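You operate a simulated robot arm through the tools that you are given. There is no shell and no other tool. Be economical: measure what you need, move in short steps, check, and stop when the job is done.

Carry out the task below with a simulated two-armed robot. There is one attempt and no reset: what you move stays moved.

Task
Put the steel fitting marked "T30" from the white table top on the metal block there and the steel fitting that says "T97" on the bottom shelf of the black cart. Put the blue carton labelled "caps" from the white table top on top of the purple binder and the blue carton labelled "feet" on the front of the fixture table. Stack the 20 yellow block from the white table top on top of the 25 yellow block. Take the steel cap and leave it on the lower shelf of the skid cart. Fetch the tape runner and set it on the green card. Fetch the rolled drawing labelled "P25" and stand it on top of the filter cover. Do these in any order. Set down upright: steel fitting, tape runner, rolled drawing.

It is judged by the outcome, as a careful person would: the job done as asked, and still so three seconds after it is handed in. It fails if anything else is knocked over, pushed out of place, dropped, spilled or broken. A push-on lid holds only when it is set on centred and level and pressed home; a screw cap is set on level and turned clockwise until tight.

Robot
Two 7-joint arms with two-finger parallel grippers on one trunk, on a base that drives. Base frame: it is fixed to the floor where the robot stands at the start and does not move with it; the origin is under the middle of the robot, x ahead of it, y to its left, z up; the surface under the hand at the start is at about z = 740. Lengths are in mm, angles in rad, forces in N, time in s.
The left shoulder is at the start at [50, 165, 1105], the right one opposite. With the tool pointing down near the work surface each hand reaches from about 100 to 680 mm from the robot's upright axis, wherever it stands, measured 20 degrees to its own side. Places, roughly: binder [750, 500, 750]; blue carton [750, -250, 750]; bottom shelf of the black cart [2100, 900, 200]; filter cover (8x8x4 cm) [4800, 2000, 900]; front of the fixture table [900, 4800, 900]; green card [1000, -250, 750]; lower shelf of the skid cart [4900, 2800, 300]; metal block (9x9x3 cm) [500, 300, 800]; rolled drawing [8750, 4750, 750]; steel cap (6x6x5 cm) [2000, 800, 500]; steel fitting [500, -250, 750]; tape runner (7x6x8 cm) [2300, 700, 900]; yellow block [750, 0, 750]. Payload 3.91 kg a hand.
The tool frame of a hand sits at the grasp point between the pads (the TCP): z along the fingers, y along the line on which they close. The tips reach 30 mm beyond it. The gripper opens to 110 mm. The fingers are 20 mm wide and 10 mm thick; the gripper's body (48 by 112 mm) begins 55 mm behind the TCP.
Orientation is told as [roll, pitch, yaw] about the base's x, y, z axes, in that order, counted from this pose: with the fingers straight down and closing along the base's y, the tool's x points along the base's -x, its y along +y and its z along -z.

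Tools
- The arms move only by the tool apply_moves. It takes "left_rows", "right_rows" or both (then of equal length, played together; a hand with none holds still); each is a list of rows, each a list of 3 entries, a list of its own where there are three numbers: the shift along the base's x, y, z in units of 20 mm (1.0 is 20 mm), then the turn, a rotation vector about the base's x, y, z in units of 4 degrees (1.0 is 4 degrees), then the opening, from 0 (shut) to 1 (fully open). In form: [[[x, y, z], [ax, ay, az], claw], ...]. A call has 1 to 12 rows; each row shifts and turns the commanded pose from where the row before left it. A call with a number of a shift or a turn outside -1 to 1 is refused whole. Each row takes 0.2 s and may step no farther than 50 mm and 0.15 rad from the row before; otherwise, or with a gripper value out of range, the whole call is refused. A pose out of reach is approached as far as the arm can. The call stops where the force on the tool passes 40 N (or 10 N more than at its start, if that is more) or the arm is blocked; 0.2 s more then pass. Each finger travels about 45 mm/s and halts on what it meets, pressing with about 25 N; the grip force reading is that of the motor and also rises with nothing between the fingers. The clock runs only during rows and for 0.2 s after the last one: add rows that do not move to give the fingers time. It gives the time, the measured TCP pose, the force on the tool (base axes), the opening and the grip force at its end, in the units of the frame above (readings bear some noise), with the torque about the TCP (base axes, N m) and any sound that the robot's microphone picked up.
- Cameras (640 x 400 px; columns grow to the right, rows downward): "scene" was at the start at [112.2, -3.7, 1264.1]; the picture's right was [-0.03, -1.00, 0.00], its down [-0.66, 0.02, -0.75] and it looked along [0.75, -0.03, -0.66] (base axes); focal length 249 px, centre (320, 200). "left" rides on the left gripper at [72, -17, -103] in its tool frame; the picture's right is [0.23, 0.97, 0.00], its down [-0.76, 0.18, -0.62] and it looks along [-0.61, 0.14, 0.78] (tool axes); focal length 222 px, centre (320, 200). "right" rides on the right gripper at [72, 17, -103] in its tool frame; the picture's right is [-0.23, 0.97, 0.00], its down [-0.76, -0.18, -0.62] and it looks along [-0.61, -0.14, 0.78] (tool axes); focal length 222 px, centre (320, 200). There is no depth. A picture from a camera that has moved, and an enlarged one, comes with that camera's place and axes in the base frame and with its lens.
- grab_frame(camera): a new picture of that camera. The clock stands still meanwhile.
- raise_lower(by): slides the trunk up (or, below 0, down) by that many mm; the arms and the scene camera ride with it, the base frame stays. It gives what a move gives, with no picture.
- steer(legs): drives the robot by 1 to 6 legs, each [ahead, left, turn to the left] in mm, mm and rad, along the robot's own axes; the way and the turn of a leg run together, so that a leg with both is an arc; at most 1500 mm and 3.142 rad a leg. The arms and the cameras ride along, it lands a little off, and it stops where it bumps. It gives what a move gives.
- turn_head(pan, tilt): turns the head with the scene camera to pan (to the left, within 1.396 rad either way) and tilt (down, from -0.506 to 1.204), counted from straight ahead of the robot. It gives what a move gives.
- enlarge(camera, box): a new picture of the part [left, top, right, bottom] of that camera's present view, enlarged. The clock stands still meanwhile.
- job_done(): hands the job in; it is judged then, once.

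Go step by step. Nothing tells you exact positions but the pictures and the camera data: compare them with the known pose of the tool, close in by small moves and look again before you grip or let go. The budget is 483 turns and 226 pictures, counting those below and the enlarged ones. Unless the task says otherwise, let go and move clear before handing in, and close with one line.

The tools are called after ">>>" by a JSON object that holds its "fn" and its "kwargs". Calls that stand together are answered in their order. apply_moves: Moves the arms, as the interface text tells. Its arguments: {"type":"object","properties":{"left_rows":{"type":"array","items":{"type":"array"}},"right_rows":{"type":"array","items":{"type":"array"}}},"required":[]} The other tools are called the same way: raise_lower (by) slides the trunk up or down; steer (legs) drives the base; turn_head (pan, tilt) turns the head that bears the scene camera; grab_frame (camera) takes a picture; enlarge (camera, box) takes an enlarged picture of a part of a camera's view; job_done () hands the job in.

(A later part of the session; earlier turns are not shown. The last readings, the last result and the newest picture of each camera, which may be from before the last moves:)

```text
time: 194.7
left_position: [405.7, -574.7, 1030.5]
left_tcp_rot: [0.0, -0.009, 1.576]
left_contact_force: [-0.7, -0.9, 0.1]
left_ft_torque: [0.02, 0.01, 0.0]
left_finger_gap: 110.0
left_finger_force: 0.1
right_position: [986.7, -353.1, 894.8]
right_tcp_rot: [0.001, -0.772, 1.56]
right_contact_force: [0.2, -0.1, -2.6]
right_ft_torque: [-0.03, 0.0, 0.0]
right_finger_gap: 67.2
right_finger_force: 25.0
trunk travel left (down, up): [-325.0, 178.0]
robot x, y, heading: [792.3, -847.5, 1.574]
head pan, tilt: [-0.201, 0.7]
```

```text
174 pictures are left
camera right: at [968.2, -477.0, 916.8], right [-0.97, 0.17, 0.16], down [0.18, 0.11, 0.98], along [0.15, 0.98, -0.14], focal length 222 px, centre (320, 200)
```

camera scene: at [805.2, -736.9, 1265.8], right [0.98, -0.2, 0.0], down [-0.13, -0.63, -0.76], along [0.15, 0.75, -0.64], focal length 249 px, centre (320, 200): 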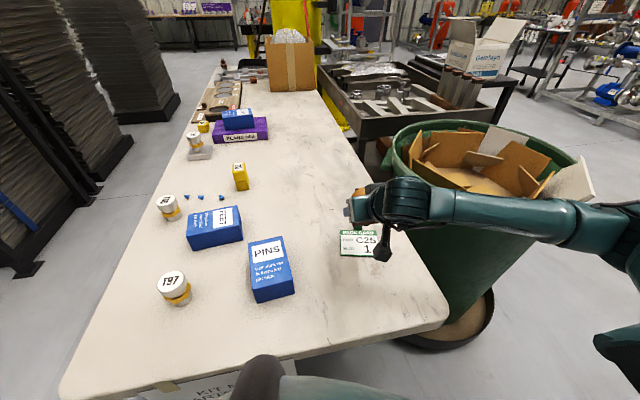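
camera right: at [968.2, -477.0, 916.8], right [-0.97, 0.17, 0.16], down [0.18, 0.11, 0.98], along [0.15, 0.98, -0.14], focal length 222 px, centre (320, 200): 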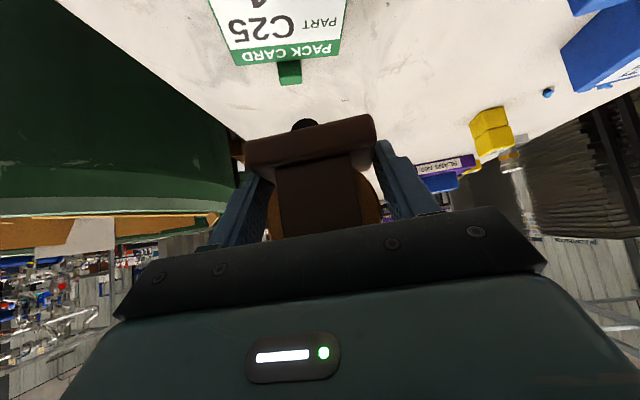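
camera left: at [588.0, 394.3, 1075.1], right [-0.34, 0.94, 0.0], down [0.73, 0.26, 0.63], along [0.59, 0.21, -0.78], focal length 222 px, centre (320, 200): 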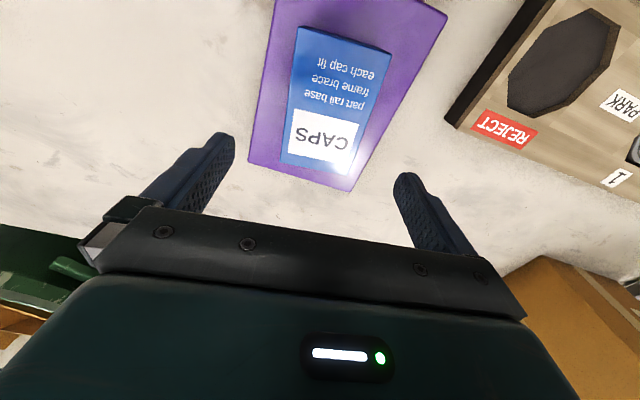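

The forearm is close above the bin rim, so I'll raise the trunk to lift the elbow before lowering the hand.

>>> {"fn": "raise_lower", "kwargs": {"by": 170}}

>>> {"fn": "apply_moves", "kwargs": {"right_rows": [[[0.1, 0.15, -1], [0, 0, 0], 0.3], [[0.1, 0.15, -1], [0, 0, 0], 0.3], [[0.1, 0.15, -1], [0, 0, 0], 0.3], [[0, 0, -1], [0, 0, 0], 0.3], [[0, 0, -1], [0, 0, 0], 0.3], [[0, 0, -1], [0, 0, 0], 0.3], [[0, 0, -1], [0, 0, 0], 0.3], [[0, 0, -1], [0, 0, 0], 0.3]]}}

>>> {"fn": "grab_frame", "kwargs": {"camera": "scene"}}

```text
time: 196.6
left_position: [405.0, -573.7, 1200.4]
left_tcp_rot: [-0.002, -0.009, 1.574]
left_contact_force: [0.8, 1.1, 0.3]
left_ft_torque: [0.04, 0.01, -0.01]
left_finger_gap: 110.1
left_finger_force: 0.1
right_position: [985.9, -352.9, 1064.1]
right_tcp_rot: [0.001, -0.774, 1.557]
right_contact_force: [0.8, -0.1, -2.0]
right_ft_torque: [0.01, 0.02, 0.01]
right_finger_gap: 67.6
right_finger_force: 25.0
trunk travel left (down, up): [-495.0, 8.0]
robot x, y, heading: [787.7, -848.4, 1.576]
head pan, tilt: [-0.201, 0.7]
```

```text
time: 198.4
left_position: [406.4, -574.8, 1199.3]
left_tcp_rot: [-0.001, -0.009, 1.573]
left_contact_force: [-0.1, -0.4, 0.1]
left_ft_torque: [-0.01, 0.03, 0.01]
left_finger_gap: 110.2
left_finger_force: 0.1
right_position: [984.3, -344.6, 926.1]
right_tcp_rot: [0.019, -0.768, 1.552]
right_contact_force: [-0.4, 0.0, -3.0]
right_ft_torque: [-0.02, 0.02, 0.04]
right_finger_gap: 67.6
right_finger_force: 24.6
right hand out of reach, approached as far as the arm can: row 7, 8
trunk travel left (down, up): [-495.0, 8.0]
robot x, y, heading: [786.7, -852.5, 1.572]
head pan, tilt: [-0.201, 0.7]
```

```text
173 pictures are left
camera scene: at [806.2, -737.3, 1435.9], right [0.98, -0.2, 0.0], down [-0.13, -0.63, -0.76], along [0.15, 0.75, -0.64], focal length 249 px, centre (320, 200)
```

scene: 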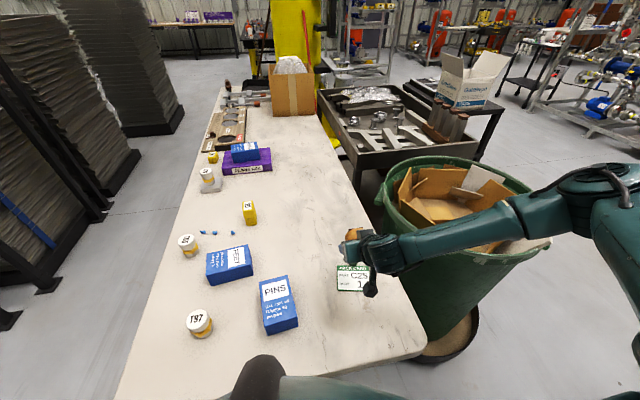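

The elbow rises as the hand lowers, so the rim is clear. I'll raise the hand a little, lower the trunk back down, and recheck.

>>> {"fn": "apply_moves", "kwargs": {"right_rows": [[[0, 0, 1], [0, 0, 0], 0.3], [[0, 0, 1], [0, 0, 0], 0.3], [[0, 0, 1], [0, 0, 0], 0.3], [[0, 0, 1], [0, 0, 0], 0.3]]}}

>>> {"fn": "raise_lower", "kwargs": {"by": -160}}

>>> {"fn": "grab_frame", "kwargs": {"camera": "scene"}}

>>> {"fn": "grab_frame", "kwargs": {"camera": "right"}}

```text
time: 199.4
left_position: [406.7, -574.0, 1199.9]
left_tcp_rot: [-0.001, -0.012, 1.577]
left_contact_force: [-0.3, 0.3, 0.2]
left_ft_torque: [0.0, -0.02, -0.03]
left_finger_gap: 110.0
left_finger_force: 0.1
right_position: [984.0, -345.6, 1007.5]
right_tcp_rot: [0.003, -0.773, 1.559]
right_contact_force: [-0.6, -0.8, -2.6]
right_ft_torque: [-0.01, -0.02, -0.03]
right_finger_gap: 67.4
right_finger_force: 24.9
trunk travel left (down, up): [-495.0, 8.0]
robot x, y, heading: [790.7, -848.4, 1.573]
head pan, tilt: [-0.201, 0.7]
```

```text
time: 201.2
left_position: [405.5, -573.6, 1040.1]
left_tcp_rot: [0.0, -0.012, 1.577]
left_contact_force: [-0.3, 0.0, 0.2]
left_ft_torque: [0.0, 0.0, 0.0]
left_finger_gap: 110.0
left_finger_force: 0.1
right_position: [983.0, -346.2, 847.6]
right_tcp_rot: [0.002, -0.774, 1.557]
right_contact_force: [0.4, -0.3, -2.4]
right_ft_torque: [-0.03, 0.01, -0.01]
right_finger_gap: 67.5
right_finger_force: 24.1
trunk travel left (down, up): [-335.0, 168.0]
robot x, y, heading: [788.9, -850.3, 1.573]
head pan, tilt: [-0.201, 0.7]
```

```text
172 pictures are left
camera scene: at [805.1, -737.0, 1275.9], right [0.98, -0.2, 0.0], down [-0.13, -0.63, -0.76], along [0.15, 0.75, -0.64], focal length 249 px, centre (320, 200)
```

scene: 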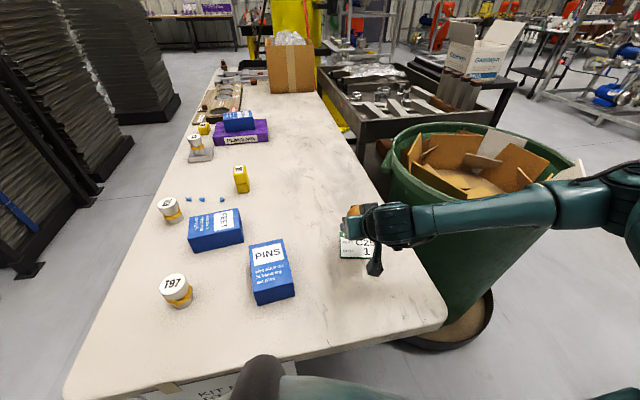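

```text
171 pictures are left
camera right: at [965.3, -468.9, 870.4], right [-0.97, 0.17, 0.16], down [0.18, 0.11, 0.98], along [0.15, 0.98, -0.14], focal length 222 px, centre (320, 200)
```

right: 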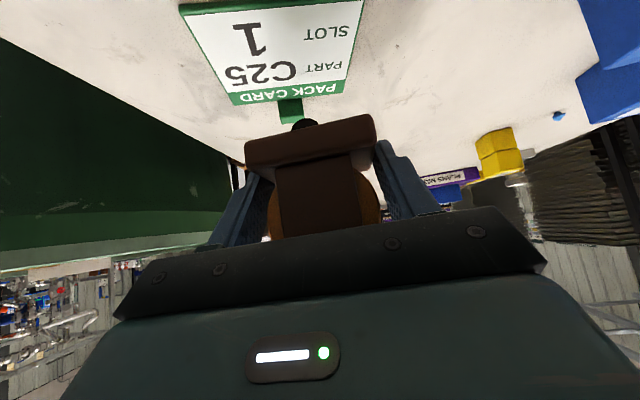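

The card position is confirmed at (997,-322). I'll lower in fine steps onto it.

>>> {"fn": "apply_moves", "kwargs": {"right_rows": [[[0.55, 0.2, -0.8], [0, 0, 0], 0.3], [[0, 0, -0.8], [0, 0, 0], 0.3], [[0, 0, -0.8], [0, 0, 0], 0.3], [[0, 0, -0.4], [0, 0, 0], 0.3], [[0, 0, -0.2], [0, 0, 0], 0.3], [[0, 0, -0.1], [0, 0, 0], 0.3], [[0, 0, 0], [0, 0, 0], 0.3]]}}

>>> {"fn": "grab_frame", "kwargs": {"camera": "right"}}

>>> {"fn": "enlarge", "kwargs": {"camera": "scene", "box": [300, 180, 440, 290]}}

```text
time: 202.8
left_position: [406.5, -572.8, 1040.0]
left_tcp_rot: [0.001, -0.011, 1.574]
left_contact_force: [-0.6, -0.3, -0.4]
left_ft_torque: [-0.01, 0.0, 0.01]
left_finger_gap: 109.8
left_finger_force: 0.0
right_position: [996.0, -340.2, 785.7]
right_tcp_rot: [0.003, -0.772, 1.56]
right_contact_force: [0.4, -0.4, -2.2]
right_ft_torque: [0.0, -0.01, -0.04]
right_finger_gap: 67.8
right_finger_force: 24.9
trunk travel left (down, up): [-335.0, 168.0]
robot x, y, heading: [787.2, -849.3, 1.57]
head pan, tilt: [-0.201, 0.7]
```

```text
170 pictures are left
camera right: at [977.2, -464.0, 808.5], right [-0.97, 0.17, 0.16], down [0.18, 0.11, 0.98], along [0.15, 0.98, -0.14], focal length 222 px, centre (320, 200)
```

right: 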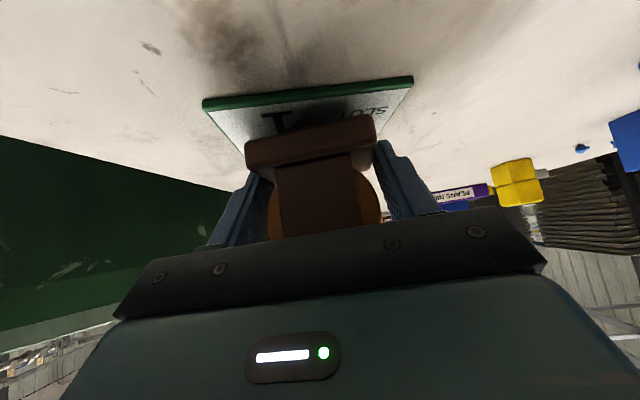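

```text
3.64 times, centred on (370, 235) of scene
camera zoom: at [805.1, -736.9, 1275.8], right [0.98, -0.2, 0.0], down [-0.13, -0.63, -0.76], along [0.15, 0.75, -0.64], focal length 907 px, centre (138, 73)
```

zoom: 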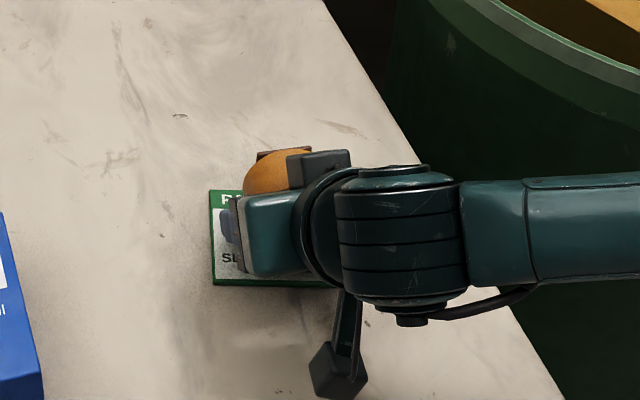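

>>> {"fn": "apply_moves", "kwargs": {"right_rows": [[[0, 0, -0.1], [0, 0, 0], 0.3], [[0, 0, -0.1], [0, 0, 0], 0.3], [[0, 0, -0.1], [0, 0, 0], 0.3], [[0, 0, -0.1], [0, 0, 0], 0.3], [[0, 0, -0.1], [0, 0, 0], 0.3], [[0, 0, 0], [0, 0, 0], 0.3]]}}

```text
time: 204.2
left_position: [405.2, -576.1, 1041.1]
left_tcp_rot: [-0.002, -0.013, 1.574]
left_contact_force: [0.3, -1.0, -0.5]
left_ft_torque: [0.0, 0.02, -0.03]
left_finger_gap: 110.1
left_finger_force: 0.0
right_position: [995.3, -340.8, 778.0]
right_tcp_rot: [0.003, -0.78, 1.557]
right_contact_force: [4.0, -2.6, 20.1]
right_ft_torque: [-0.13, -0.18, -0.02]
right_finger_gap: 67.5
right_finger_force: 25.6
trunk travel left (down, up): [-335.0, 168.0]
robot x, y, heading: [789.9, -849.9, 1.575]
head pan, tilt: [-0.201, 0.7]
```

Contact. I'll release and retreat along the finger axis.

>>> {"fn": "apply_moves", "kwargs": {"right_rows": [[[0, 0, 0.05], [0, 0, 0], 0.7], [[0, 0, 0], [0, 0, 0], 0.9], [[0, 0, 0], [0, 0, 0], 1], [[0, 0, 0], [0, 0, 0], 1], [[0, -0.7, 0.7], [0, 0, 0], 1], [[0, -0.7, 0.7], [0, 0, 0], 1], [[0, -0.7, 0.7], [0, 0, 0], 1], [[0, -0.7, 0.7], [0, 0, 0], 1], [[0, -0.7, 0.7], [0, 0, 0], 1], [[0, -0.7, 1], [0, 0, 0], 1], [[0, -0.7, 1], [0, 0, 0], 1], [[-1, -0.5, 1], [0, 0, 0], 1]]}}

>>> {"fn": "enlarge", "kwargs": {"camera": "scene", "box": [280, 180, 420, 290]}}

>>> {"fn": "grab_frame", "kwargs": {"camera": "right"}}

```text
time: 206.8
left_position: [405.9, -574.1, 1040.7]
left_tcp_rot: [-0.003, -0.011, 1.576]
left_contact_force: [0.4, -0.6, 0.0]
left_ft_torque: [-0.01, -0.01, -0.05]
left_finger_gap: 110.0
left_finger_force: 0.2
right_position: [973.1, -447.6, 906.1]
right_tcp_rot: [0.001, -0.774, 1.557]
right_contact_force: [0.0, -0.5, 0.6]
right_ft_torque: [-0.01, 0.01, 0.02]
right_finger_gap: 109.8
right_finger_force: 0.0
trunk travel left (down, up): [-335.0, 168.0]
robot x, y, heading: [788.7, -849.4, 1.575]
head pan, tilt: [-0.201, 0.7]
```

```text
3.64 times, centred on (350, 235) of scene
camera zoom: at [804.7, -737.0, 1275.8], right [0.98, -0.2, 0.0], down [-0.13, -0.63, -0.76], along [0.15, 0.75, -0.64], focal length 907 px, centre (211, 73)
```

zoom: 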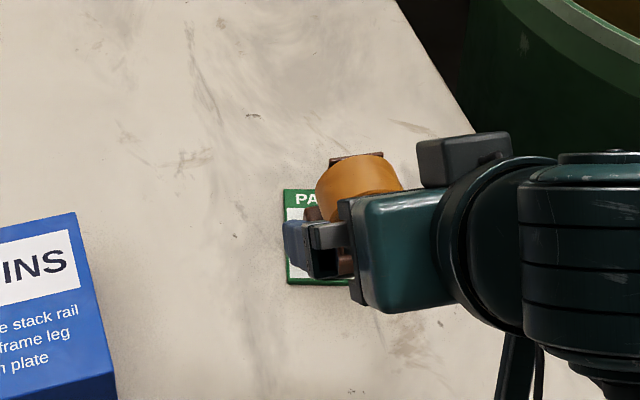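

```text
167 pictures are left
camera right: at [956.0, -571.7, 928.9], right [-0.97, 0.18, 0.16], down [0.18, 0.11, 0.98], along [0.15, 0.98, -0.14], focal length 222 px, centre (320, 200)
```

right: 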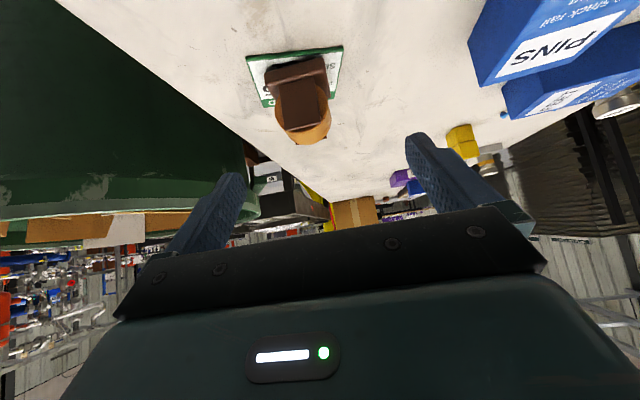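

The runner is on the card. Next, from this same side, the left hand (tilted 45°) takes T97 and the right hand takes FEET. I'll shift left and reposition both hands.

>>> {"fn": "steer", "kwargs": {"legs": [[0, 150, 0]]}}

>>> {"fn": "apply_moves", "kwargs": {"left_rows": [[[0.9, 0, 0], [1, 0, 0], 1], [[0.9, 0, 0], [1, 0, 0], 1], [[0.9, 0, 0], [1, 0, 0], 1], [[0.9, 0, 0], [1, 0, 0], 1], [[0.9, 0, 0], [1, 0, 0], 1], [[0.9, 0, 0], [1, 0, 0], 1], [[0.9, 0, 0], [1, 0, 0], 1], [[0.9, 0, 0], [1, 0, 0], 1], [[0.9, 0, 0], [1, 0, 0], 1], [[0.9, 0, 0], [1, 0, 0], 1], [[0.9, 0, 0], [1, 0, 0], 1], [[0.9, 0, 0], [0, 0, 0], 1]], "right_rows": [[[0, 0, 0.5], [-1, 0, 0], 1], [[0, 0, 0.5], [-1, 0, 0], 1], [[0, 0, 0.5], [-1, 0, 0], 1], [[0, 0, 0.5], [-1, 0, 0], 1], [[0, 0, 0.5], [-1, 0, 0], 1], [[0, 0, 0.5], [-1, 0, 0], 1], [[0, 0, 0.5], [-1, 0, 0], 1], [[0, 0, 0], [-1, 0, 0], 1], [[0, 0, 0], [-1, 0, 0], 1], [[0, 0, 0], [-1, 0, 0], 1], [[0, 0, 0], [-1, 0, 0], 1], [[0, 0, 0], [0, 0, 0], 1]]}}

>>> {"fn": "grab_frame", "kwargs": {"camera": "scene"}}

```text
time: 208.8
left_position: [258.7, -575.1, 1041.1]
left_tcp_rot: [-0.001, -0.01, 1.576]
left_contact_force: [-0.9, -0.8, 0.2]
left_ft_torque: [0.04, -0.01, -0.02]
left_finger_gap: 110.0
left_finger_force: 0.0
right_position: [825.7, -448.0, 905.7]
right_tcp_rot: [0.002, -0.773, 1.558]
right_contact_force: [-0.1, 0.0, 0.5]
right_ft_torque: [-0.02, -0.01, 0.0]
right_finger_gap: 109.9
right_finger_force: 0.1
trunk travel left (down, up): [-335.0, 168.0]
robot x, y, heading: [642.3, -850.9, 1.572]
head pan, tilt: [-0.201, 0.7]
```

```text
time: 211.4
left_position: [455.6, -477.7, 1103.6]
left_tcp_rot: [-0.005, -0.777, 1.578]
left_contact_force: [0.9, -0.9, -0.2]
left_ft_torque: [0.02, 0.01, 0.0]
left_finger_gap: 110.0
left_finger_force: 0.0
left hand out of reach, approached as far as the arm can: row 4, 5, 6, 7, 8, 9, 10, 11
right_position: [827.1, -448.1, 975.5]
right_tcp_rot: [-0.006, -0.004, 1.562]
right_contact_force: [-0.7, 0.7, 0.0]
right_ft_torque: [-0.02, 0.0, 0.0]
right_finger_gap: 110.1
right_finger_force: 0.0
trunk travel left (down, up): [-335.0, 168.0]
robot x, y, heading: [641.4, -849.0, 1.572]
head pan, tilt: [-0.201, 0.7]
```

```text
166 pictures are left
camera scene: at [657.4, -737.6, 1275.8], right [0.98, -0.2, 0.0], down [-0.13, -0.63, -0.76], along [0.15, 0.75, -0.64], focal length 249 px, centre (320, 200)
```

scene: 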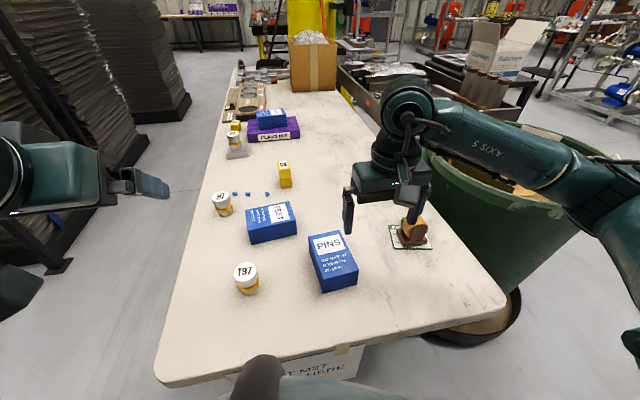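

>>> {"fn": "apply_moves", "kwargs": {"left_rows": [[[0.43, 0.06, -1], [0, 0, 0], 1], [[0.43, 0.06, -1], [0, 0, 0], 1], [[0.43, 0.06, -1], [0, 0, 0], 1], [[0.43, 0.06, -1], [0, 0, 0], 1], [[0.43, 0.06, -1], [0, 0, 0], 1], [[0.43, 0.06, -1], [0, 0, 0], 1], [[0.43, 0.06, -1], [0, 0, 0], 1], [[0.43, 0.06, -1], [0, 0, 0], 1], [[0.43, 0.06, -1], [0, 0, 0], 1], [[0.43, 0.06, -1], [0, 0, 0], 1], [[0.43, 0.06, -1], [0, 0, 0], 1], [[0.43, 0.06, -1], [0, 0, 0], 1]]}}

>>> {"fn": "grab_frame", "kwargs": {"camera": "left"}}

```text
time: 214.0
left_position: [500.9, -444.8, 905.0]
left_tcp_rot: [-0.007, -0.777, 1.578]
left_contact_force: [-0.3, -0.5, 1.0]
left_ft_torque: [0.01, -0.01, 0.02]
left_finger_gap: 110.0
left_finger_force: 0.1
left hand out of reach, approached as far as the arm can: row 1, 2, 3, 9, 10, 11, 12
right_position: [825.7, -447.9, 975.4]
right_tcp_rot: [-0.006, -0.005, 1.561]
right_contact_force: [-0.2, 0.3, 0.3]
right_ft_torque: [-0.02, -0.02, -0.01]
right_finger_gap: 109.8
right_finger_force: 0.2
trunk travel left (down, up): [-335.0, 168.0]
robot x, y, heading: [643.7, -853.5, 1.574]
head pan, tilt: [-0.201, 0.7]
```

```text
165 pictures are left
camera left: at [518.0, -568.8, 928.2], right [-0.97, -0.16, -0.16], down [-0.18, 0.11, 0.98], along [-0.14, 0.98, -0.13], focal length 222 px, centre (320, 200)
```

left: 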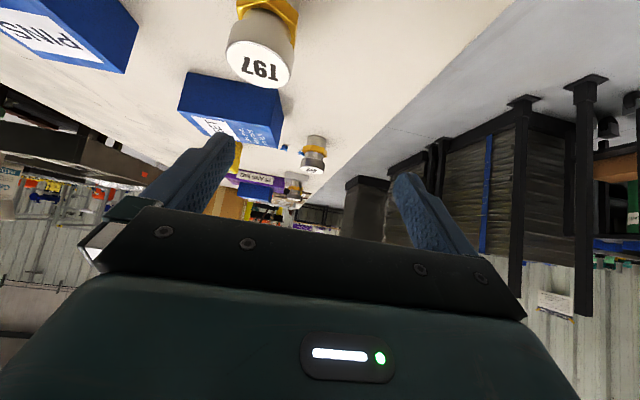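

The left arm is too cramped here, so I'll back the base 170 mm.

>>> {"fn": "steer", "kwargs": {"legs": [[-170, 0, 0]]}}

>>> {"fn": "apply_moves", "kwargs": {"left_rows": [[[0, 0.5, 0], [0, 0, 0], 1], [[0, 0.5, 0], [0, 0, 0], 1]]}}

```text
time: 215.5
left_position: [502.0, -612.7, 904.1]
left_tcp_rot: [-0.008, -0.777, 1.578]
left_contact_force: [0.1, 0.3, -0.6]
left_ft_torque: [-0.02, 0.03, 0.02]
left_finger_gap: 109.8
left_finger_force: 0.1
right_position: [825.9, -616.7, 974.8]
right_tcp_rot: [-0.008, -0.003, 1.561]
right_contact_force: [0.3, -0.3, -0.5]
right_ft_torque: [0.02, -0.01, -0.02]
right_finger_gap: 110.0
right_finger_force: 0.0
trunk travel left (down, up): [-335.0, 168.0]
robot x, y, heading: [642.4, -1016.8, 1.578]
head pan, tilt: [-0.201, 0.7]
```

```text
time: 216.1
left_position: [501.7, -591.9, 904.6]
left_tcp_rot: [-0.007, -0.777, 1.579]
left_contact_force: [-0.8, -0.4, 0.3]
left_ft_torque: [-0.03, 0.0, -0.01]
left_finger_gap: 110.1
left_finger_force: 0.1
right_position: [826.5, -616.7, 975.2]
right_tcp_rot: [-0.008, -0.005, 1.563]
right_contact_force: [0.2, 0.2, -0.4]
right_ft_torque: [0.02, -0.02, 0.01]
right_finger_gap: 109.9
right_finger_force: 0.1
trunk travel left (down, up): [-335.0, 168.0]
robot x, y, heading: [643.8, -1017.7, 1.572]
head pan, tilt: [-0.201, 0.7]
```

>>> {"fn": "apply_moves", "kwargs": {"left_rows": [[[0.4, 0.92, 0], [0, 0, 0], 1], [[0.4, 0.92, 0], [0, 0, 0], 1], [[0.4, 0.92, 0], [0, 0, 0], 1], [[0.4, 0.92, 0], [0, 0, 0], 1], [[0.4, 0.92, -0.8], [0, 0, 0], 1], [[0.4, 0.92, -0.8], [0, 0, 0], 1], [[0.4, 0.92, -0.8], [0, 0, 0], 1]]}}

>>> {"fn": "grab_frame", "kwargs": {"camera": "left"}}

```text
time: 217.7
left_position: [483.0, -486.4, 906.2]
left_tcp_rot: [-0.009, -0.776, 1.579]
left_contact_force: [-0.3, -0.6, 0.3]
left_ft_torque: [0.0, 0.04, 0.03]
left_finger_gap: 110.0
left_finger_force: 0.0
left hand out of reach, approached as far as the arm can: row 1, 2, 3, 4, 5, 6, 7
right_position: [827.2, -615.3, 975.8]
right_tcp_rot: [-0.007, -0.007, 1.563]
right_contact_force: [0.0, -0.9, -0.4]
right_ft_torque: [0.03, 0.02, -0.03]
right_finger_gap: 110.2
right_finger_force: 0.0
trunk travel left (down, up): [-335.0, 168.0]
robot x, y, heading: [641.5, -1018.5, 1.573]
head pan, tilt: [-0.201, 0.7]
```

```text
164 pictures are left
camera left: at [500.7, -611.1, 930.3], right [-0.97, -0.16, -0.17], down [-0.18, 0.11, 0.98], along [-0.14, 0.98, -0.13], focal length 222 px, centre (320, 200)
```

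left: 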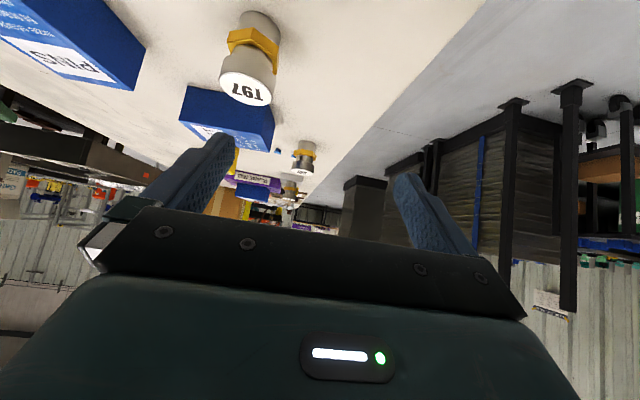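

The hand can't go inward in this posture, so I'll shift the base right instead.

>>> {"fn": "steer", "kwargs": {"legs": [[0, -78, 0]]}}

>>> {"fn": "apply_moves", "kwargs": {"left_rows": [[[0, 0, -0.8], [0, 0, 0], 1], [[0, 0, -0.8], [0, 0, 0], 1], [[0, 0, -0.8], [0, 0, 0], 1]]}}

>>> {"fn": "grab_frame", "kwargs": {"camera": "scene"}}

```text
time: 219.0
left_position: [564.2, -485.6, 906.4]
left_tcp_rot: [-0.006, -0.777, 1.576]
left_contact_force: [0.2, -0.2, 0.7]
left_ft_torque: [0.03, -0.02, -0.01]
left_finger_gap: 109.9
left_finger_force: 0.0
right_position: [906.3, -615.7, 975.9]
right_tcp_rot: [-0.005, -0.005, 1.562]
right_contact_force: [0.6, 0.6, -0.4]
right_ft_torque: [0.06, 0.02, -0.03]
right_finger_gap: 109.9
right_finger_force: 0.0
trunk travel left (down, up): [-335.0, 168.0]
robot x, y, heading: [719.1, -1016.6, 1.575]
head pan, tilt: [-0.201, 0.7]
```

```text
time: 219.8
left_position: [543.4, -496.2, 877.4]
left_tcp_rot: [-0.012, -0.776, 1.578]
left_contact_force: [-0.5, 0.0, 0.5]
left_ft_torque: [0.02, 0.0, 0.01]
left_finger_gap: 109.9
left_finger_force: 0.0
left hand out of reach, approached as far as the arm can: row 1, 2, 3
right_position: [905.5, -616.0, 975.1]
right_tcp_rot: [-0.008, -0.003, 1.562]
right_contact_force: [0.3, -0.5, 0.0]
right_ft_torque: [-0.03, 0.01, -0.01]
right_finger_gap: 110.0
right_finger_force: 0.1
trunk travel left (down, up): [-335.0, 168.0]
robot x, y, heading: [718.6, -1013.8, 1.579]
head pan, tilt: [-0.201, 0.7]
```

```text
163 pictures are left
camera scene: at [736.5, -905.7, 1275.9], right [0.98, -0.2, 0.0], down [-0.13, -0.63, -0.76], along [0.15, 0.75, -0.64], focal length 249 px, centre (320, 200)
```

scene: 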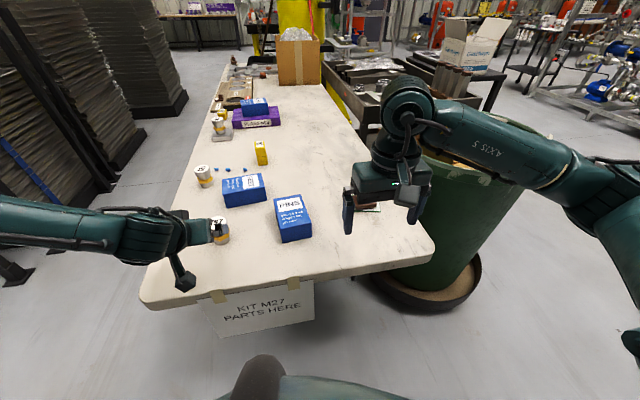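

I'll mirror the posture that worked for the right hand (about 205 mm to the side, 510 ahead).

>>> {"fn": "apply_moves", "kwargs": {"left_rows": [[[-1, 0, 0], [0, 0, 0], 1], [[-1, 0, 0], [0, 0, 0], 1], [[0, 0, -1], [0, 0, 0], 1], [[0, 0, -1], [0, 0, 0], 1], [[0, 0, 0], [0, 0, 0], 1]]}}

```text
time: 221.0
left_position: [500.2, -495.0, 839.1]
left_tcp_rot: [-0.009, -0.775, 1.578]
left_contact_force: [-0.5, 0.6, -1.2]
left_ft_torque: [0.0, 0.03, 0.04]
left_finger_gap: 110.2
left_finger_force: 0.0
right_position: [905.8, -615.7, 975.0]
right_tcp_rot: [-0.008, -0.005, 1.562]
right_contact_force: [0.1, 0.8, 0.2]
right_ft_torque: [0.01, 0.02, 0.0]
right_finger_gap: 110.0
right_finger_force: 0.2
trunk travel left (down, up): [-335.0, 168.0]
robot x, y, heading: [720.8, -1016.7, 1.578]
head pan, tilt: [-0.201, 0.7]
```

>>> {"fn": "steer", "kwargs": {"legs": [[30, -57, 0]]}}

>>> {"fn": "apply_moves", "kwargs": {"left_rows": [[[0, 0, -0.5], [0, 0, 0], 1], [[0, 0, -0.5], [0, 0, 0], 1]]}}

>>> {"fn": "grab_frame", "kwargs": {"camera": "left"}}

```text
time: 222.2
left_position: [556.7, -465.4, 838.5]
left_tcp_rot: [-0.007, -0.777, 1.577]
left_contact_force: [0.3, 0.9, -0.5]
left_ft_torque: [0.04, 0.01, -0.01]
left_finger_gap: 110.1
left_finger_force: 0.0
right_position: [963.3, -586.6, 975.7]
right_tcp_rot: [-0.006, -0.006, 1.56]
right_contact_force: [0.1, -0.5, -0.4]
right_ft_torque: [0.01, -0.02, 0.01]
right_finger_gap: 109.8
right_finger_force: 0.0
trunk travel left (down, up): [-335.0, 168.0]
robot x, y, heading: [775.8, -988.4, 1.574]
head pan, tilt: [-0.201, 0.7]
```

```text
time: 222.8
left_position: [548.0, -468.4, 830.9]
left_tcp_rot: [-0.01, -0.776, 1.579]
left_contact_force: [0.7, 0.4, 0.0]
left_ft_torque: [-0.01, 0.02, 0.04]
left_finger_gap: 109.9
left_finger_force: 0.0
left hand out of reach, approached as far as the arm can: row 1, 2
right_position: [961.9, -585.3, 975.7]
right_tcp_rot: [-0.007, -0.005, 1.562]
right_contact_force: [0.7, 0.5, 0.2]
right_ft_torque: [0.0, -0.01, 0.0]
right_finger_gap: 110.0
right_finger_force: 0.0
trunk travel left (down, up): [-335.0, 168.0]
robot x, y, heading: [779.2, -986.6, 1.574]
head pan, tilt: [-0.201, 0.7]
```

```text
162 pictures are left
camera left: at [564.7, -594.4, 854.7], right [-0.97, -0.16, -0.17], down [-0.18, 0.11, 0.98], along [-0.14, 0.98, -0.13], focal length 222 px, centre (320, 200)
```

left: 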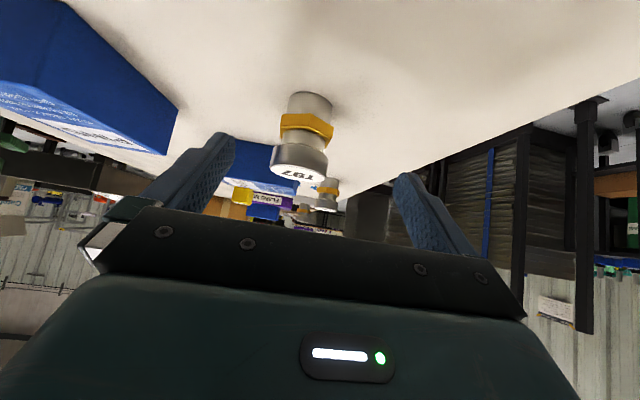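

This posture is at a wrist limit. I'll return the left hand to vertical, extend ahead, and tilt only once the arm is extended.

>>> {"fn": "apply_moves", "kwargs": {"left_rows": [[[0, 0, 0.5], [-1, 0, 0], 1], [[0, 0, 0.5], [-1, 0, 0], 1], [[0, 0, 0.5], [-1, 0, 0], 1], [[0, 0, 0.5], [-1, 0, 0], 1], [[0, 0, 0.5], [-1, 0, 0], 1], [[0, 0, 0.5], [-1, 0, 0], 1], [[0, 0.5, 0.5], [-1, 0, 0], 1], [[0, 0.5, 0.5], [-1, 0, 0], 1], [[0, 0.5, 0], [-1, 0, 0], 1], [[0, 0.5, 0], [-1, 0, 0], 1], [[0, 0.5, 0], [-1, 0, 0], 1], [[0, 0.5, 0], [0, 0, 0], 1]]}}

>>> {"fn": "grab_frame", "kwargs": {"camera": "scene"}}

```text
time: 225.4
left_position: [530.0, -440.0, 924.3]
left_tcp_rot: [-0.005, -0.01, 1.574]
left_contact_force: [-0.2, 0.0, -0.4]
left_ft_torque: [0.01, -0.01, 0.02]
left_finger_gap: 110.0
left_finger_force: 0.1
left hand out of reach, approached as far as the arm can: row 10, 11, 12
right_position: [962.9, -586.4, 975.1]
right_tcp_rot: [-0.006, -0.005, 1.563]
right_contact_force: [-0.4, -0.4, 0.1]
right_ft_torque: [-0.03, -0.02, 0.01]
right_finger_gap: 110.1
right_finger_force: 0.0
trunk travel left (down, up): [-335.0, 168.0]
robot x, y, heading: [779.6, -987.2, 1.575]
head pan, tilt: [-0.201, 0.7]
```

```text
161 pictures are left
camera scene: at [793.1, -875.5, 1275.8], right [0.98, -0.19, 0.0], down [-0.13, -0.63, -0.76], along [0.15, 0.75, -0.64], focal length 249 px, centre (320, 200)
```

scene: 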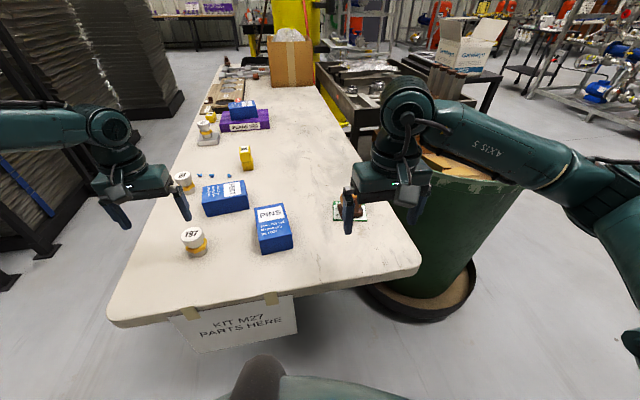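

>>> {"fn": "apply_moves", "kwargs": {"left_rows": [[[0.4, -0.7, 0.8], [0, 0, 0], 1], [[0.4, -0.7, 0.8], [0, 0, 0], 1], [[0.4, -0.7, 0.8], [0, 0, 0], 1], [[0.4, -0.7, 0.8], [0, 0, 0], 1], [[0.4, -0.7, 0.8], [0, 0, 0], 1], [[0, 0, 0], [0, 0, 0], 1]]}}

>>> {"fn": "apply_moves", "kwargs": {"left_rows": [[[0, 1, -0.5], [0, 0, 0], 1], [[0, 1, -0.5], [0, 0, 0], 1], [[0, 1, -0.5], [0, 0, 0], 1], [[0, 1, -0.5], [0, 0, 0], 1], [[0, 1, -0.5], [0, 0, 0], 1], [[0, 1, -0.5], [0, 0, 0], 1]]}}

```text
time: 226.8
left_position: [569.7, -508.2, 1004.9]
left_tcp_rot: [-0.003, -0.01, 1.577]
left_contact_force: [-0.3, 0.0, 0.0]
left_ft_torque: [0.02, -0.01, -0.01]
left_finger_gap: 109.9
left_finger_force: 0.2
right_position: [961.8, -587.4, 975.8]
right_tcp_rot: [-0.006, -0.005, 1.562]
right_contact_force: [-0.1, 0.8, 0.4]
right_ft_torque: [0.01, -0.01, -0.01]
right_finger_gap: 110.0
right_finger_force: 0.1
trunk travel left (down, up): [-335.0, 168.0]
robot x, y, heading: [778.4, -986.9, 1.578]
head pan, tilt: [-0.201, 0.7]
```

```text
time: 228.2
left_position: [541.2, -434.8, 954.1]
left_tcp_rot: [-0.005, -0.01, 1.576]
left_contact_force: [-1.0, -0.2, 0.4]
left_ft_torque: [0.02, 0.0, -0.01]
left_finger_gap: 109.9
left_finger_force: 0.0
left hand out of reach, approached as far as the arm can: row 4, 5, 6
right_position: [962.4, -586.3, 973.9]
right_tcp_rot: [-0.007, -0.006, 1.56]
right_contact_force: [0.8, -0.5, -0.2]
right_ft_torque: [0.0, -0.02, -0.01]
right_finger_gap: 109.9
right_finger_force: 0.2
trunk travel left (down, up): [-335.0, 168.0]
robot x, y, heading: [779.2, -985.2, 1.576]
head pan, tilt: [-0.201, 0.7]
```

>>> {"fn": "apply_moves", "kwargs": {"left_rows": [[[-0.4, -0.9, 0.3], [0, 0, 0], 1], [[-0.4, -0.9, 0.3], [0, 0, 0], 1], [[-0.4, -0.9, 0.3], [0, 0, 0], 1], [[-0.4, -0.9, 0.3], [0, 0, 0], 1], [[-0.4, -0.9, 0.3], [0, 0, 0], 1], [[-0.4, -0.9, 0.3], [0, 0, 0], 1], [[-0.4, -0.9, 0.3], [0, 0, 0], 1], [[-0.4, -0.9, 0.3], [0, 0, 0], 1], [[-0.4, -0.9, 0.3], [0, 0, 0], 1], [[-0.4, -0.9, 0.3], [0, 0, 0], 1], [[-0.4, -0.9, 0.3], [0, 0, 0], 1], [[-0.4, -0.9, 0.3], [0, 0, 0], 1]]}}

>>> {"fn": "grab_frame", "kwargs": {"camera": "scene"}}

```text
time: 230.8
left_position: [445.9, -652.7, 1025.8]
left_tcp_rot: [-0.003, -0.009, 1.576]
left_contact_force: [0.6, -1.6, -0.7]
left_ft_torque: [-0.02, 0.01, 0.0]
left_finger_gap: 110.0
left_finger_force: 0.1
right_position: [962.9, -586.0, 976.3]
right_tcp_rot: [-0.007, -0.006, 1.562]
right_contact_force: [0.4, 0.6, 0.1]
right_ft_torque: [0.01, 0.01, -0.01]
right_finger_gap: 109.9
right_finger_force: 0.0
trunk travel left (down, up): [-335.0, 168.0]
robot x, y, heading: [775.4, -983.7, 1.573]
head pan, tilt: [-0.201, 0.7]
```

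```text
160 pictures are left
camera scene: at [792.9, -875.7, 1275.9], right [0.98, -0.19, 0.0], down [-0.13, -0.63, -0.77], along [0.15, 0.75, -0.64], focal length 249 px, centre (320, 200)
```

scene: 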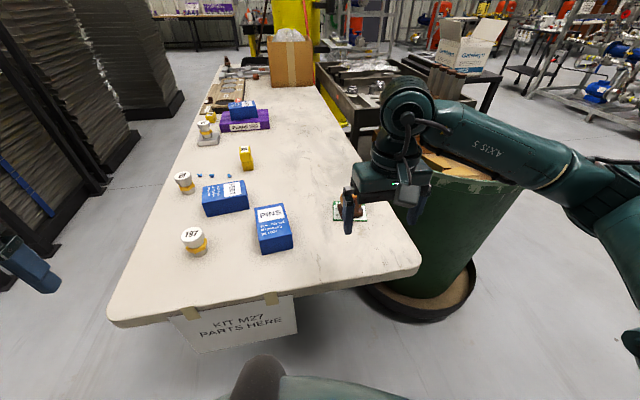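

>>> {"fn": "apply_moves", "kwargs": {"left_rows": [[[1, 0.3, 0], [0, 0, 0], 1], [[1, 0.3, 0], [0, 0, 0], 1], [[1, 0.3, 0], [0, 0, 0], 1], [[1, 0.3, 0], [0, 0, 0], 1], [[1, 0.3, 0], [0, 0, 0], 1], [[1, 0.3, 0], [0, 0, 0], 1], [[1, 0.5, 0], [0, 0, 0], 1], [[0.5, 1, 0], [0, 0, 0], 1], [[0, 1, 0], [0, 0, 0], 1], [[0, 1, 0], [0, 0, 0], 1], [[0, 1, 0], [0, 0, 0], 1], [[0, 1, 0], [0, 0, 0], 1]]}}

>>> {"fn": "grab_frame", "kwargs": {"camera": "scene"}}

```text
time: 233.4
left_position: [594.5, -502.8, 1027.8]
left_tcp_rot: [-0.001, -0.005, 1.576]
left_contact_force: [0.3, -0.9, 0.4]
left_ft_torque: [-0.03, -0.02, 0.01]
left_finger_gap: 109.8
left_finger_force: 0.1
right_position: [961.0, -585.0, 975.7]
right_tcp_rot: [-0.008, -0.004, 1.563]
right_contact_force: [0.5, 0.5, 0.1]
right_ft_torque: [-0.01, -0.04, -0.03]
right_finger_gap: 109.9
right_finger_force: 0.1
trunk travel left (down, up): [-335.0, 168.0]
robot x, y, heading: [777.8, -987.5, 1.578]
head pan, tilt: [-0.201, 0.7]
```

```text
159 pictures are left
camera scene: at [793.1, -875.2, 1275.8], right [0.98, -0.19, 0.0], down [-0.13, -0.63, -0.76], along [0.15, 0.75, -0.64], focal length 249 px, centre (320, 200)
```

scene: 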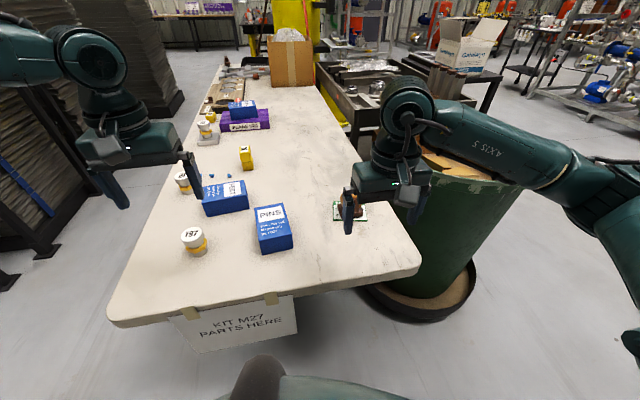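

>>> {"fn": "apply_moves", "kwargs": {"left_rows": [[[0, 1, -0.5], [0, 0, 0], 1], [[0, 1, -0.5], [0, 0, 0], 1], [[0, 1, -0.5], [0, 0, 0], 1], [[0, 1, -0.5], [0, 0, 0], 1], [[0, 1, -0.5], [0, 0, 0], 1], [[0, 1, -0.5], [0, 0, 0], 1]]}}

```text
time: 234.8
left_position: [554.7, -437.6, 976.2]
left_tcp_rot: [-0.005, -0.011, 1.575]
left_contact_force: [-0.8, -0.2, -0.9]
left_ft_torque: [0.01, 0.02, -0.04]
left_finger_gap: 110.1
left_finger_force: 0.1
left hand out of reach, approached as far as the arm can: row 3, 4, 5, 6
right_position: [962.5, -585.9, 975.8]
right_tcp_rot: [-0.006, -0.006, 1.562]
right_contact_force: [0.2, -0.2, 0.8]
right_ft_torque: [-0.03, -0.01, 0.02]
right_finger_gap: 109.9
right_finger_force: 0.1
trunk travel left (down, up): [-335.0, 168.0]
robot x, y, heading: [777.2, -987.0, 1.573]
head pan, tilt: [-0.201, 0.7]
```

I'll look at the left arm's posture to understand the limit.

>>> {"fn": "turn_head", "kwargs": {"pan": 0.9, "tilt": 0.3}}

>>> {"fn": "grab_frame", "kwargs": {"camera": "scene"}}

>>> {"fn": "turn_head", "kwargs": {"pan": -0.9, "tilt": 0.3}}

>>> {"fn": "grab_frame", "kwargs": {"camera": "scene"}}

```text
time: 236.1
left_position: [554.5, -439.7, 976.6]
left_tcp_rot: [-0.003, -0.011, 1.576]
left_contact_force: [-0.4, -0.6, 0.6]
left_ft_torque: [-0.03, 0.0, -0.03]
left_finger_gap: 109.8
left_finger_force: 0.0
right_position: [961.2, -586.6, 974.8]
right_tcp_rot: [-0.007, -0.005, 1.562]
right_contact_force: [-0.5, 0.8, -0.5]
right_ft_torque: [0.0, 0.02, 0.01]
right_finger_gap: 110.1
right_finger_force: 0.0
trunk travel left (down, up): [-335.0, 168.0]
robot x, y, heading: [777.7, -987.1, 1.576]
head pan, tilt: [0.901, 0.3]
```

```text
158 pictures are left
camera scene: at [703.2, -901.1, 1311.9], right [0.62, 0.79, 0.0], down [0.23, -0.18, -0.96], along [-0.75, 0.59, -0.3], focal length 249 px, centre (320, 200)
```

scene: 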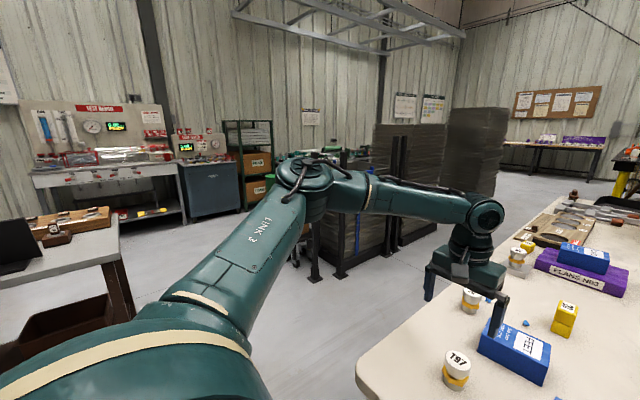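

```text
time: 237.9
left_position: [555.5, -437.9, 976.2]
left_tcp_rot: [-0.004, -0.012, 1.576]
left_contact_force: [-0.3, -0.3, 0.3]
left_ft_torque: [-0.01, 0.04, 0.0]
left_finger_gap: 110.1
left_finger_force: 0.0
right_position: [961.8, -586.2, 975.0]
right_tcp_rot: [-0.008, -0.004, 1.561]
right_contact_force: [0.1, 0.4, 0.5]
right_ft_torque: [0.01, 0.02, 0.02]
right_finger_gap: 109.8
right_finger_force: 0.0
trunk travel left (down, up): [-335.0, 168.0]
robot x, y, heading: [778.9, -984.8, 1.58]
head pan, tilt: [-0.901, 0.3]
```

```text
157 pictures are left
camera scene: at [849.5, -900.4, 1312.0], right [0.63, -0.78, 0.0], down [-0.23, -0.18, -0.96], along [0.75, 0.6, -0.3], focal length 249 px, centre (320, 200)
```

scene: 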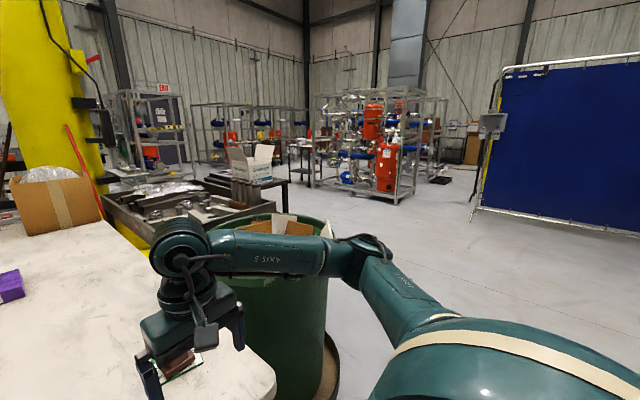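

>>> {"fn": "apply_moves", "kwargs": {"left_rows": [[[0.8, -0.8, 0.8], [0, 0, 0], 1], [[0.8, -0.8, 0.8], [0, 0, 0], 1], [[0.8, -0.8, 0.8], [0, 0, 0], 1], [[0.8, 0, 0.8], [0, 0, 0], 1], [[0.8, 0, 0.8], [0, 0, 0], 1], [[0.8, 0, 0.8], [0, 0, 0], 1], [[0.8, 0, 0.8], [0, 0, 0], 1], [[0.8, 0, 0.8], [0, 0, 0], 1], [[0, 1, 0], [0, 0, 0], 1], [[0, 1, 0], [0, 0, 0], 1], [[0, 1, 0], [0, 0, 0], 1], [[0, 1, 0], [0, 0, 0], 1]]}}

```text
time: 240.5
left_position: [596.1, -471.5, 1076.4]
left_tcp_rot: [-0.004, -0.01, 1.574]
left_contact_force: [-0.7, 0.7, 0.4]
left_ft_torque: [-0.04, -0.01, -0.02]
left_finger_gap: 110.0
left_finger_force: 0.1
left hand out of reach, approached as far as the arm can: row 5, 6, 7, 8, 9, 10, 11, 12
right_position: [962.2, -585.9, 975.4]
right_tcp_rot: [-0.007, -0.006, 1.563]
right_contact_force: [0.7, -0.1, 0.3]
right_ft_torque: [-0.02, 0.0, 0.0]
right_finger_gap: 110.0
right_finger_force: 0.0
trunk travel left (down, up): [-335.0, 168.0]
robot x, y, heading: [775.5, -986.2, 1.58]
head pan, tilt: [-0.901, 0.3]
```

>>> {"fn": "apply_moves", "kwargs": {"left_rows": [[[0, -1, 0], [0, 0, 0], 1], [[0, 0, 0], [0, 0, -1], 1], [[0, 0, 0], [0, 0, -1], 1], [[0, 0, 0], [0, 0, -1], 1], [[0, 0, 0], [0, 0, -1], 1], [[0, 0, 0], [0, 0, -1], 1], [[0, 0, 0], [0, 0, -1], 1], [[0, 1, 0], [0, 0, 0], 1], [[0, 1, 0], [0, 0, 0], 1], [[0, 1, 0], [0, 0, 0], 1], [[0, 1, 0], [0, 0, 0], 1], [[0, 1, 0], [0, 0, 0], 1]]}}

```text
time: 243.1
left_position: [561.2, -440.5, 1069.1]
left_tcp_rot: [-0.004, -0.011, 1.158]
left_contact_force: [-0.2, -0.5, 0.1]
left_ft_torque: [0.0, 0.01, 0.0]
left_finger_gap: 109.8
left_finger_force: 0.0
left hand out of reach, approached as far as the arm can: row 9, 10, 11, 12
right_position: [961.9, -586.0, 975.6]
right_tcp_rot: [-0.008, -0.005, 1.562]
right_contact_force: [-0.4, 0.9, -0.5]
right_ft_torque: [0.0, 0.01, 0.0]
right_finger_gap: 109.9
right_finger_force: 0.0
trunk travel left (down, up): [-335.0, 168.0]
robot x, y, heading: [776.9, -984.3, 1.574]
head pan, tilt: [-0.901, 0.3]
```

The left arm seems stuck in a high-elbow posture. I'll back away from the table into free space, lower the trunk, and test low tilted reaching with both arms there.

>>> {"fn": "steer", "kwargs": {"legs": [[-800, 0, 0]]}}

>>> {"fn": "raise_lower", "kwargs": {"by": -335}}

>>> {"fn": "apply_moves", "kwargs": {"right_rows": [[[0, 0.3, -1], [0, 0, 0], 1], [[0, 0.3, -1], [0, 0, 0], 1], [[0, 0.3, -1], [0, 0, 0], 1], [[0, 0.3, -1], [0, 0, 0], 1], [[0, 0.3, -1], [0, 0, 0], 1], [[0, 0.3, -1], [0, 0, 0], 1], [[0, 0.3, -1], [0, 0, 0], 1], [[0, 0.3, -1], [0, 0, 0], 1], [[0, 0.3, -1], [0, 0, 0], 1], [[0, 0.3, -1], [0, 0, 0], 1], [[0, 0.3, -1], [0, 0, 0], 1], [[0, 0.3, -1], [0, 0, 0], 1]], "left_rows": [[[0, -0.6, -1], [0, 0, 1], 1], [[0, -0.6, -1], [0, 0, 1], 1], [[0, -0.6, -1], [0, 0, 1], 1], [[0, -0.6, -1], [0, 0, 1], 1], [[0, -0.6, -1], [0, 0, 1], 1], [[0, -0.6, -1], [0, 0, 1], 1], [[0, -0.6, -1], [0, 0, 0], 1], [[0, 0, -1], [0, 0, 0], 1], [[0, 0, -1], [0, 0, 0], 1], [[0, 0, -1], [0, 0, 0], 1], [[0, 0, -1], [0, 0, 0], 1], [[0, 0, -1], [0, 0, 0], 1]]}}

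```text
time: 247.4
left_position: [566.1, -1234.0, 1067.8]
left_tcp_rot: [-0.002, -0.009, 1.153]
left_contact_force: [-0.1, -0.9, 0.1]
left_ft_torque: [-0.01, 0.0, 0.01]
left_finger_gap: 110.2
left_finger_force: 0.0
right_position: [964.9, -1381.0, 974.5]
right_tcp_rot: [-0.008, -0.005, 1.556]
right_contact_force: [-0.1, 0.0, 0.3]
right_ft_torque: [-0.02, -0.02, 0.02]
right_finger_gap: 109.8
right_finger_force: 0.2
trunk travel left (down, up): [-335.0, 168.0]
robot x, y, heading: [780.4, -1784.8, 1.569]
head pan, tilt: [-0.901, 0.3]
```

```text
time: 250.7
left_position: [566.5, -1233.6, 734.2]
left_tcp_rot: [-0.002, -0.011, 1.153]
left_contact_force: [0.1, -0.3, -0.4]
left_ft_torque: [0.02, -0.01, -0.02]
left_finger_gap: 110.1
left_finger_force: 0.1
right_position: [965.7, -1381.2, 640.1]
right_tcp_rot: [-0.007, -0.006, 1.556]
right_contact_force: [0.5, -0.3, 0.1]
right_ft_torque: [0.0, -0.01, 0.01]
right_finger_gap: 110.1
right_finger_force: 0.0
trunk travel left (down, up): [0.0, 503.0]
robot x, y, heading: [779.8, -1783.8, 1.574]
head pan, tilt: [-0.901, 0.3]
```

```text
time: 253.3
left_position: [564.6, -1317.8, 494.1]
left_tcp_rot: [-0.003, -0.012, 1.571]
left_contact_force: [0.1, 0.0, 0.4]
left_ft_torque: [-0.03, 0.03, -0.04]
left_finger_gap: 109.7
left_finger_force: 0.1
right_position: [965.4, -1309.1, 398.7]
right_tcp_rot: [-0.007, -0.005, 1.556]
right_contact_force: [-0.3, -1.2, 0.1]
right_ft_torque: [0.02, -0.03, 0.0]
right_finger_gap: 109.8
right_finger_force: 0.1
trunk travel left (down, up): [0.0, 503.0]
robot x, y, heading: [779.6, -1780.1, 1.57]
head pan, tilt: [-0.901, 0.3]
```

>>> {"fn": "apply_moves", "kwargs": {"right_rows": [[[0, 0, -0.5], [1, 0, 0], 1], [[0, 0, -0.5], [1, 0, 0], 1], [[0, 0, -0.5], [1, 0, 0], 1], [[0, 0, -0.5], [1, 0, 0], 1], [[0, 0, -0.5], [1, 0, 0], 1], [[0, 0, -0.5], [1, 0, 0], 1], [[0, 0, -0.5], [1, 0, 0], 1], [[0, 0, -0.5], [1, 0, 0], 1], [[0, 0, -0.5], [1, 0, 0], 1], [[0, 0, -0.5], [1, 0, 0], 1], [[0, 0, -0.5], [1, 0, 0], 1], [[0, 0, -0.5], [0, 0, 0], 1]], "left_rows": [[[0, 0.6, -0.9], [0, 0, 0], 1], [[0, 0.6, -0.9], [0, 0, 0], 1], [[0, 0.6, -0.9], [0, 0, 0], 1], [[0, 0.6, -0.9], [0, 0, 0], 1], [[0, 0.6, -0.9], [0, 0, 0], 1], [[0, 0.6, -0.9], [0, 0, 0], 1], [[0, 0.6, -0.9], [0, 0, 0], 1], [[0, 0.6, -0.9], [0, 0, 0], 1], [[0, 0, -0.9], [0, 0, 0], 1], [[0, 0, -0.9], [0, 0, 0], 1], [[0, 0, 0], [0, 0, 0], 1], [[0, 0, 0], [0, 0, 0], 1]]}}

```text
time: 255.9
left_position: [487.4, -1323.1, 442.6]
left_tcp_rot: [-0.002, -0.011, 1.57]
left_contact_force: [0.4, -0.4, -0.1]
left_ft_torque: [0.03, -0.01, 0.01]
left_finger_gap: 110.0
left_finger_force: 0.0
left hand out of reach, approached as far as the arm can: row 1, 2, 3, 4, 5, 6, 7, 8, 9, 10
right_position: [965.4, -1308.4, 310.4]
right_tcp_rot: [0.002, -0.564, 1.552]
right_contact_force: [-0.3, -0.3, 0.4]
right_ft_torque: [0.01, 0.0, 0.01]
right_finger_gap: 110.0
right_finger_force: 0.0
right hand out of reach, approached as far as the arm can: row 9, 10, 11
trunk travel left (down, up): [0.0, 503.0]
robot x, y, heading: [778.6, -1779.9, 1.566]
head pan, tilt: [-0.901, 0.3]
```

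>>> {"fn": "apply_moves", "kwargs": {"right_rows": [[[0, 1, 0], [0, 0, 0], 1], [[0, 1, 0], [0, 0, 0], 1], [[0, 1, 0], [0.5, 0, 0], 1], [[0, 1, -0.5], [0.5, 0, 0], 1], [[0, 0.5, -0.5], [0.5, 0, 0], 1], [[0, 0.5, -0.5], [0.5, 0, 0], 1], [[0, 0.5, -0.5], [0.5, 0, 0], 1]], "left_rows": [[[-0.3, -0.9, 0], [0, 0, 0], 1], [[-0.3, -0.9, 0], [0, 0, 0], 1], [[-0.3, -0.9, 0], [0, 0, 0], 1], [[-0.3, -0.9, 0], [0, 0, 0], 1], [[-0.3, -0.9, 0], [0, 0, 0], 1], [[-0.3, -0.9, 0], [0, 0, 0], 1], [[0, 0, 0], [0, 0, 0], 1]]}}

>>> {"fn": "grab_frame", "kwargs": {"camera": "scene"}}

```text
time: 257.5
left_position: [453.1, -1429.9, 443.7]
left_tcp_rot: [-0.002, -0.01, 1.569]
left_contact_force: [-0.3, -0.6, -0.2]
left_ft_torque: [0.02, 0.04, -0.01]
left_finger_gap: 110.4
left_finger_force: 0.1
right_position: [962.9, -1196.6, 270.2]
right_tcp_rot: [0.007, -0.733, 1.546]
right_contact_force: [1.1, 0.0, 0.1]
right_ft_torque: [0.04, 0.03, 0.05]
right_finger_gap: 109.6
right_finger_force: 0.2
trunk travel left (down, up): [0.0, 503.0]
robot x, y, heading: [779.3, -1781.6, 1.568]
head pan, tilt: [-0.901, 0.3]
```

```text
156 pictures are left
camera scene: at [852.4, -1694.6, 976.7], right [0.62, -0.78, 0.0], down [-0.23, -0.18, -0.95], along [0.75, 0.59, -0.3], focal length 249 px, centre (320, 200)
```

scene: 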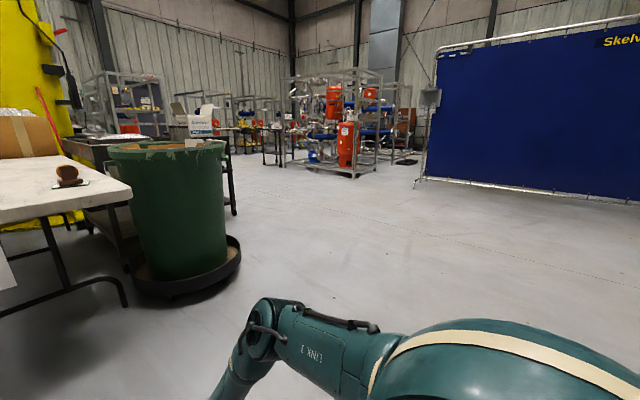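

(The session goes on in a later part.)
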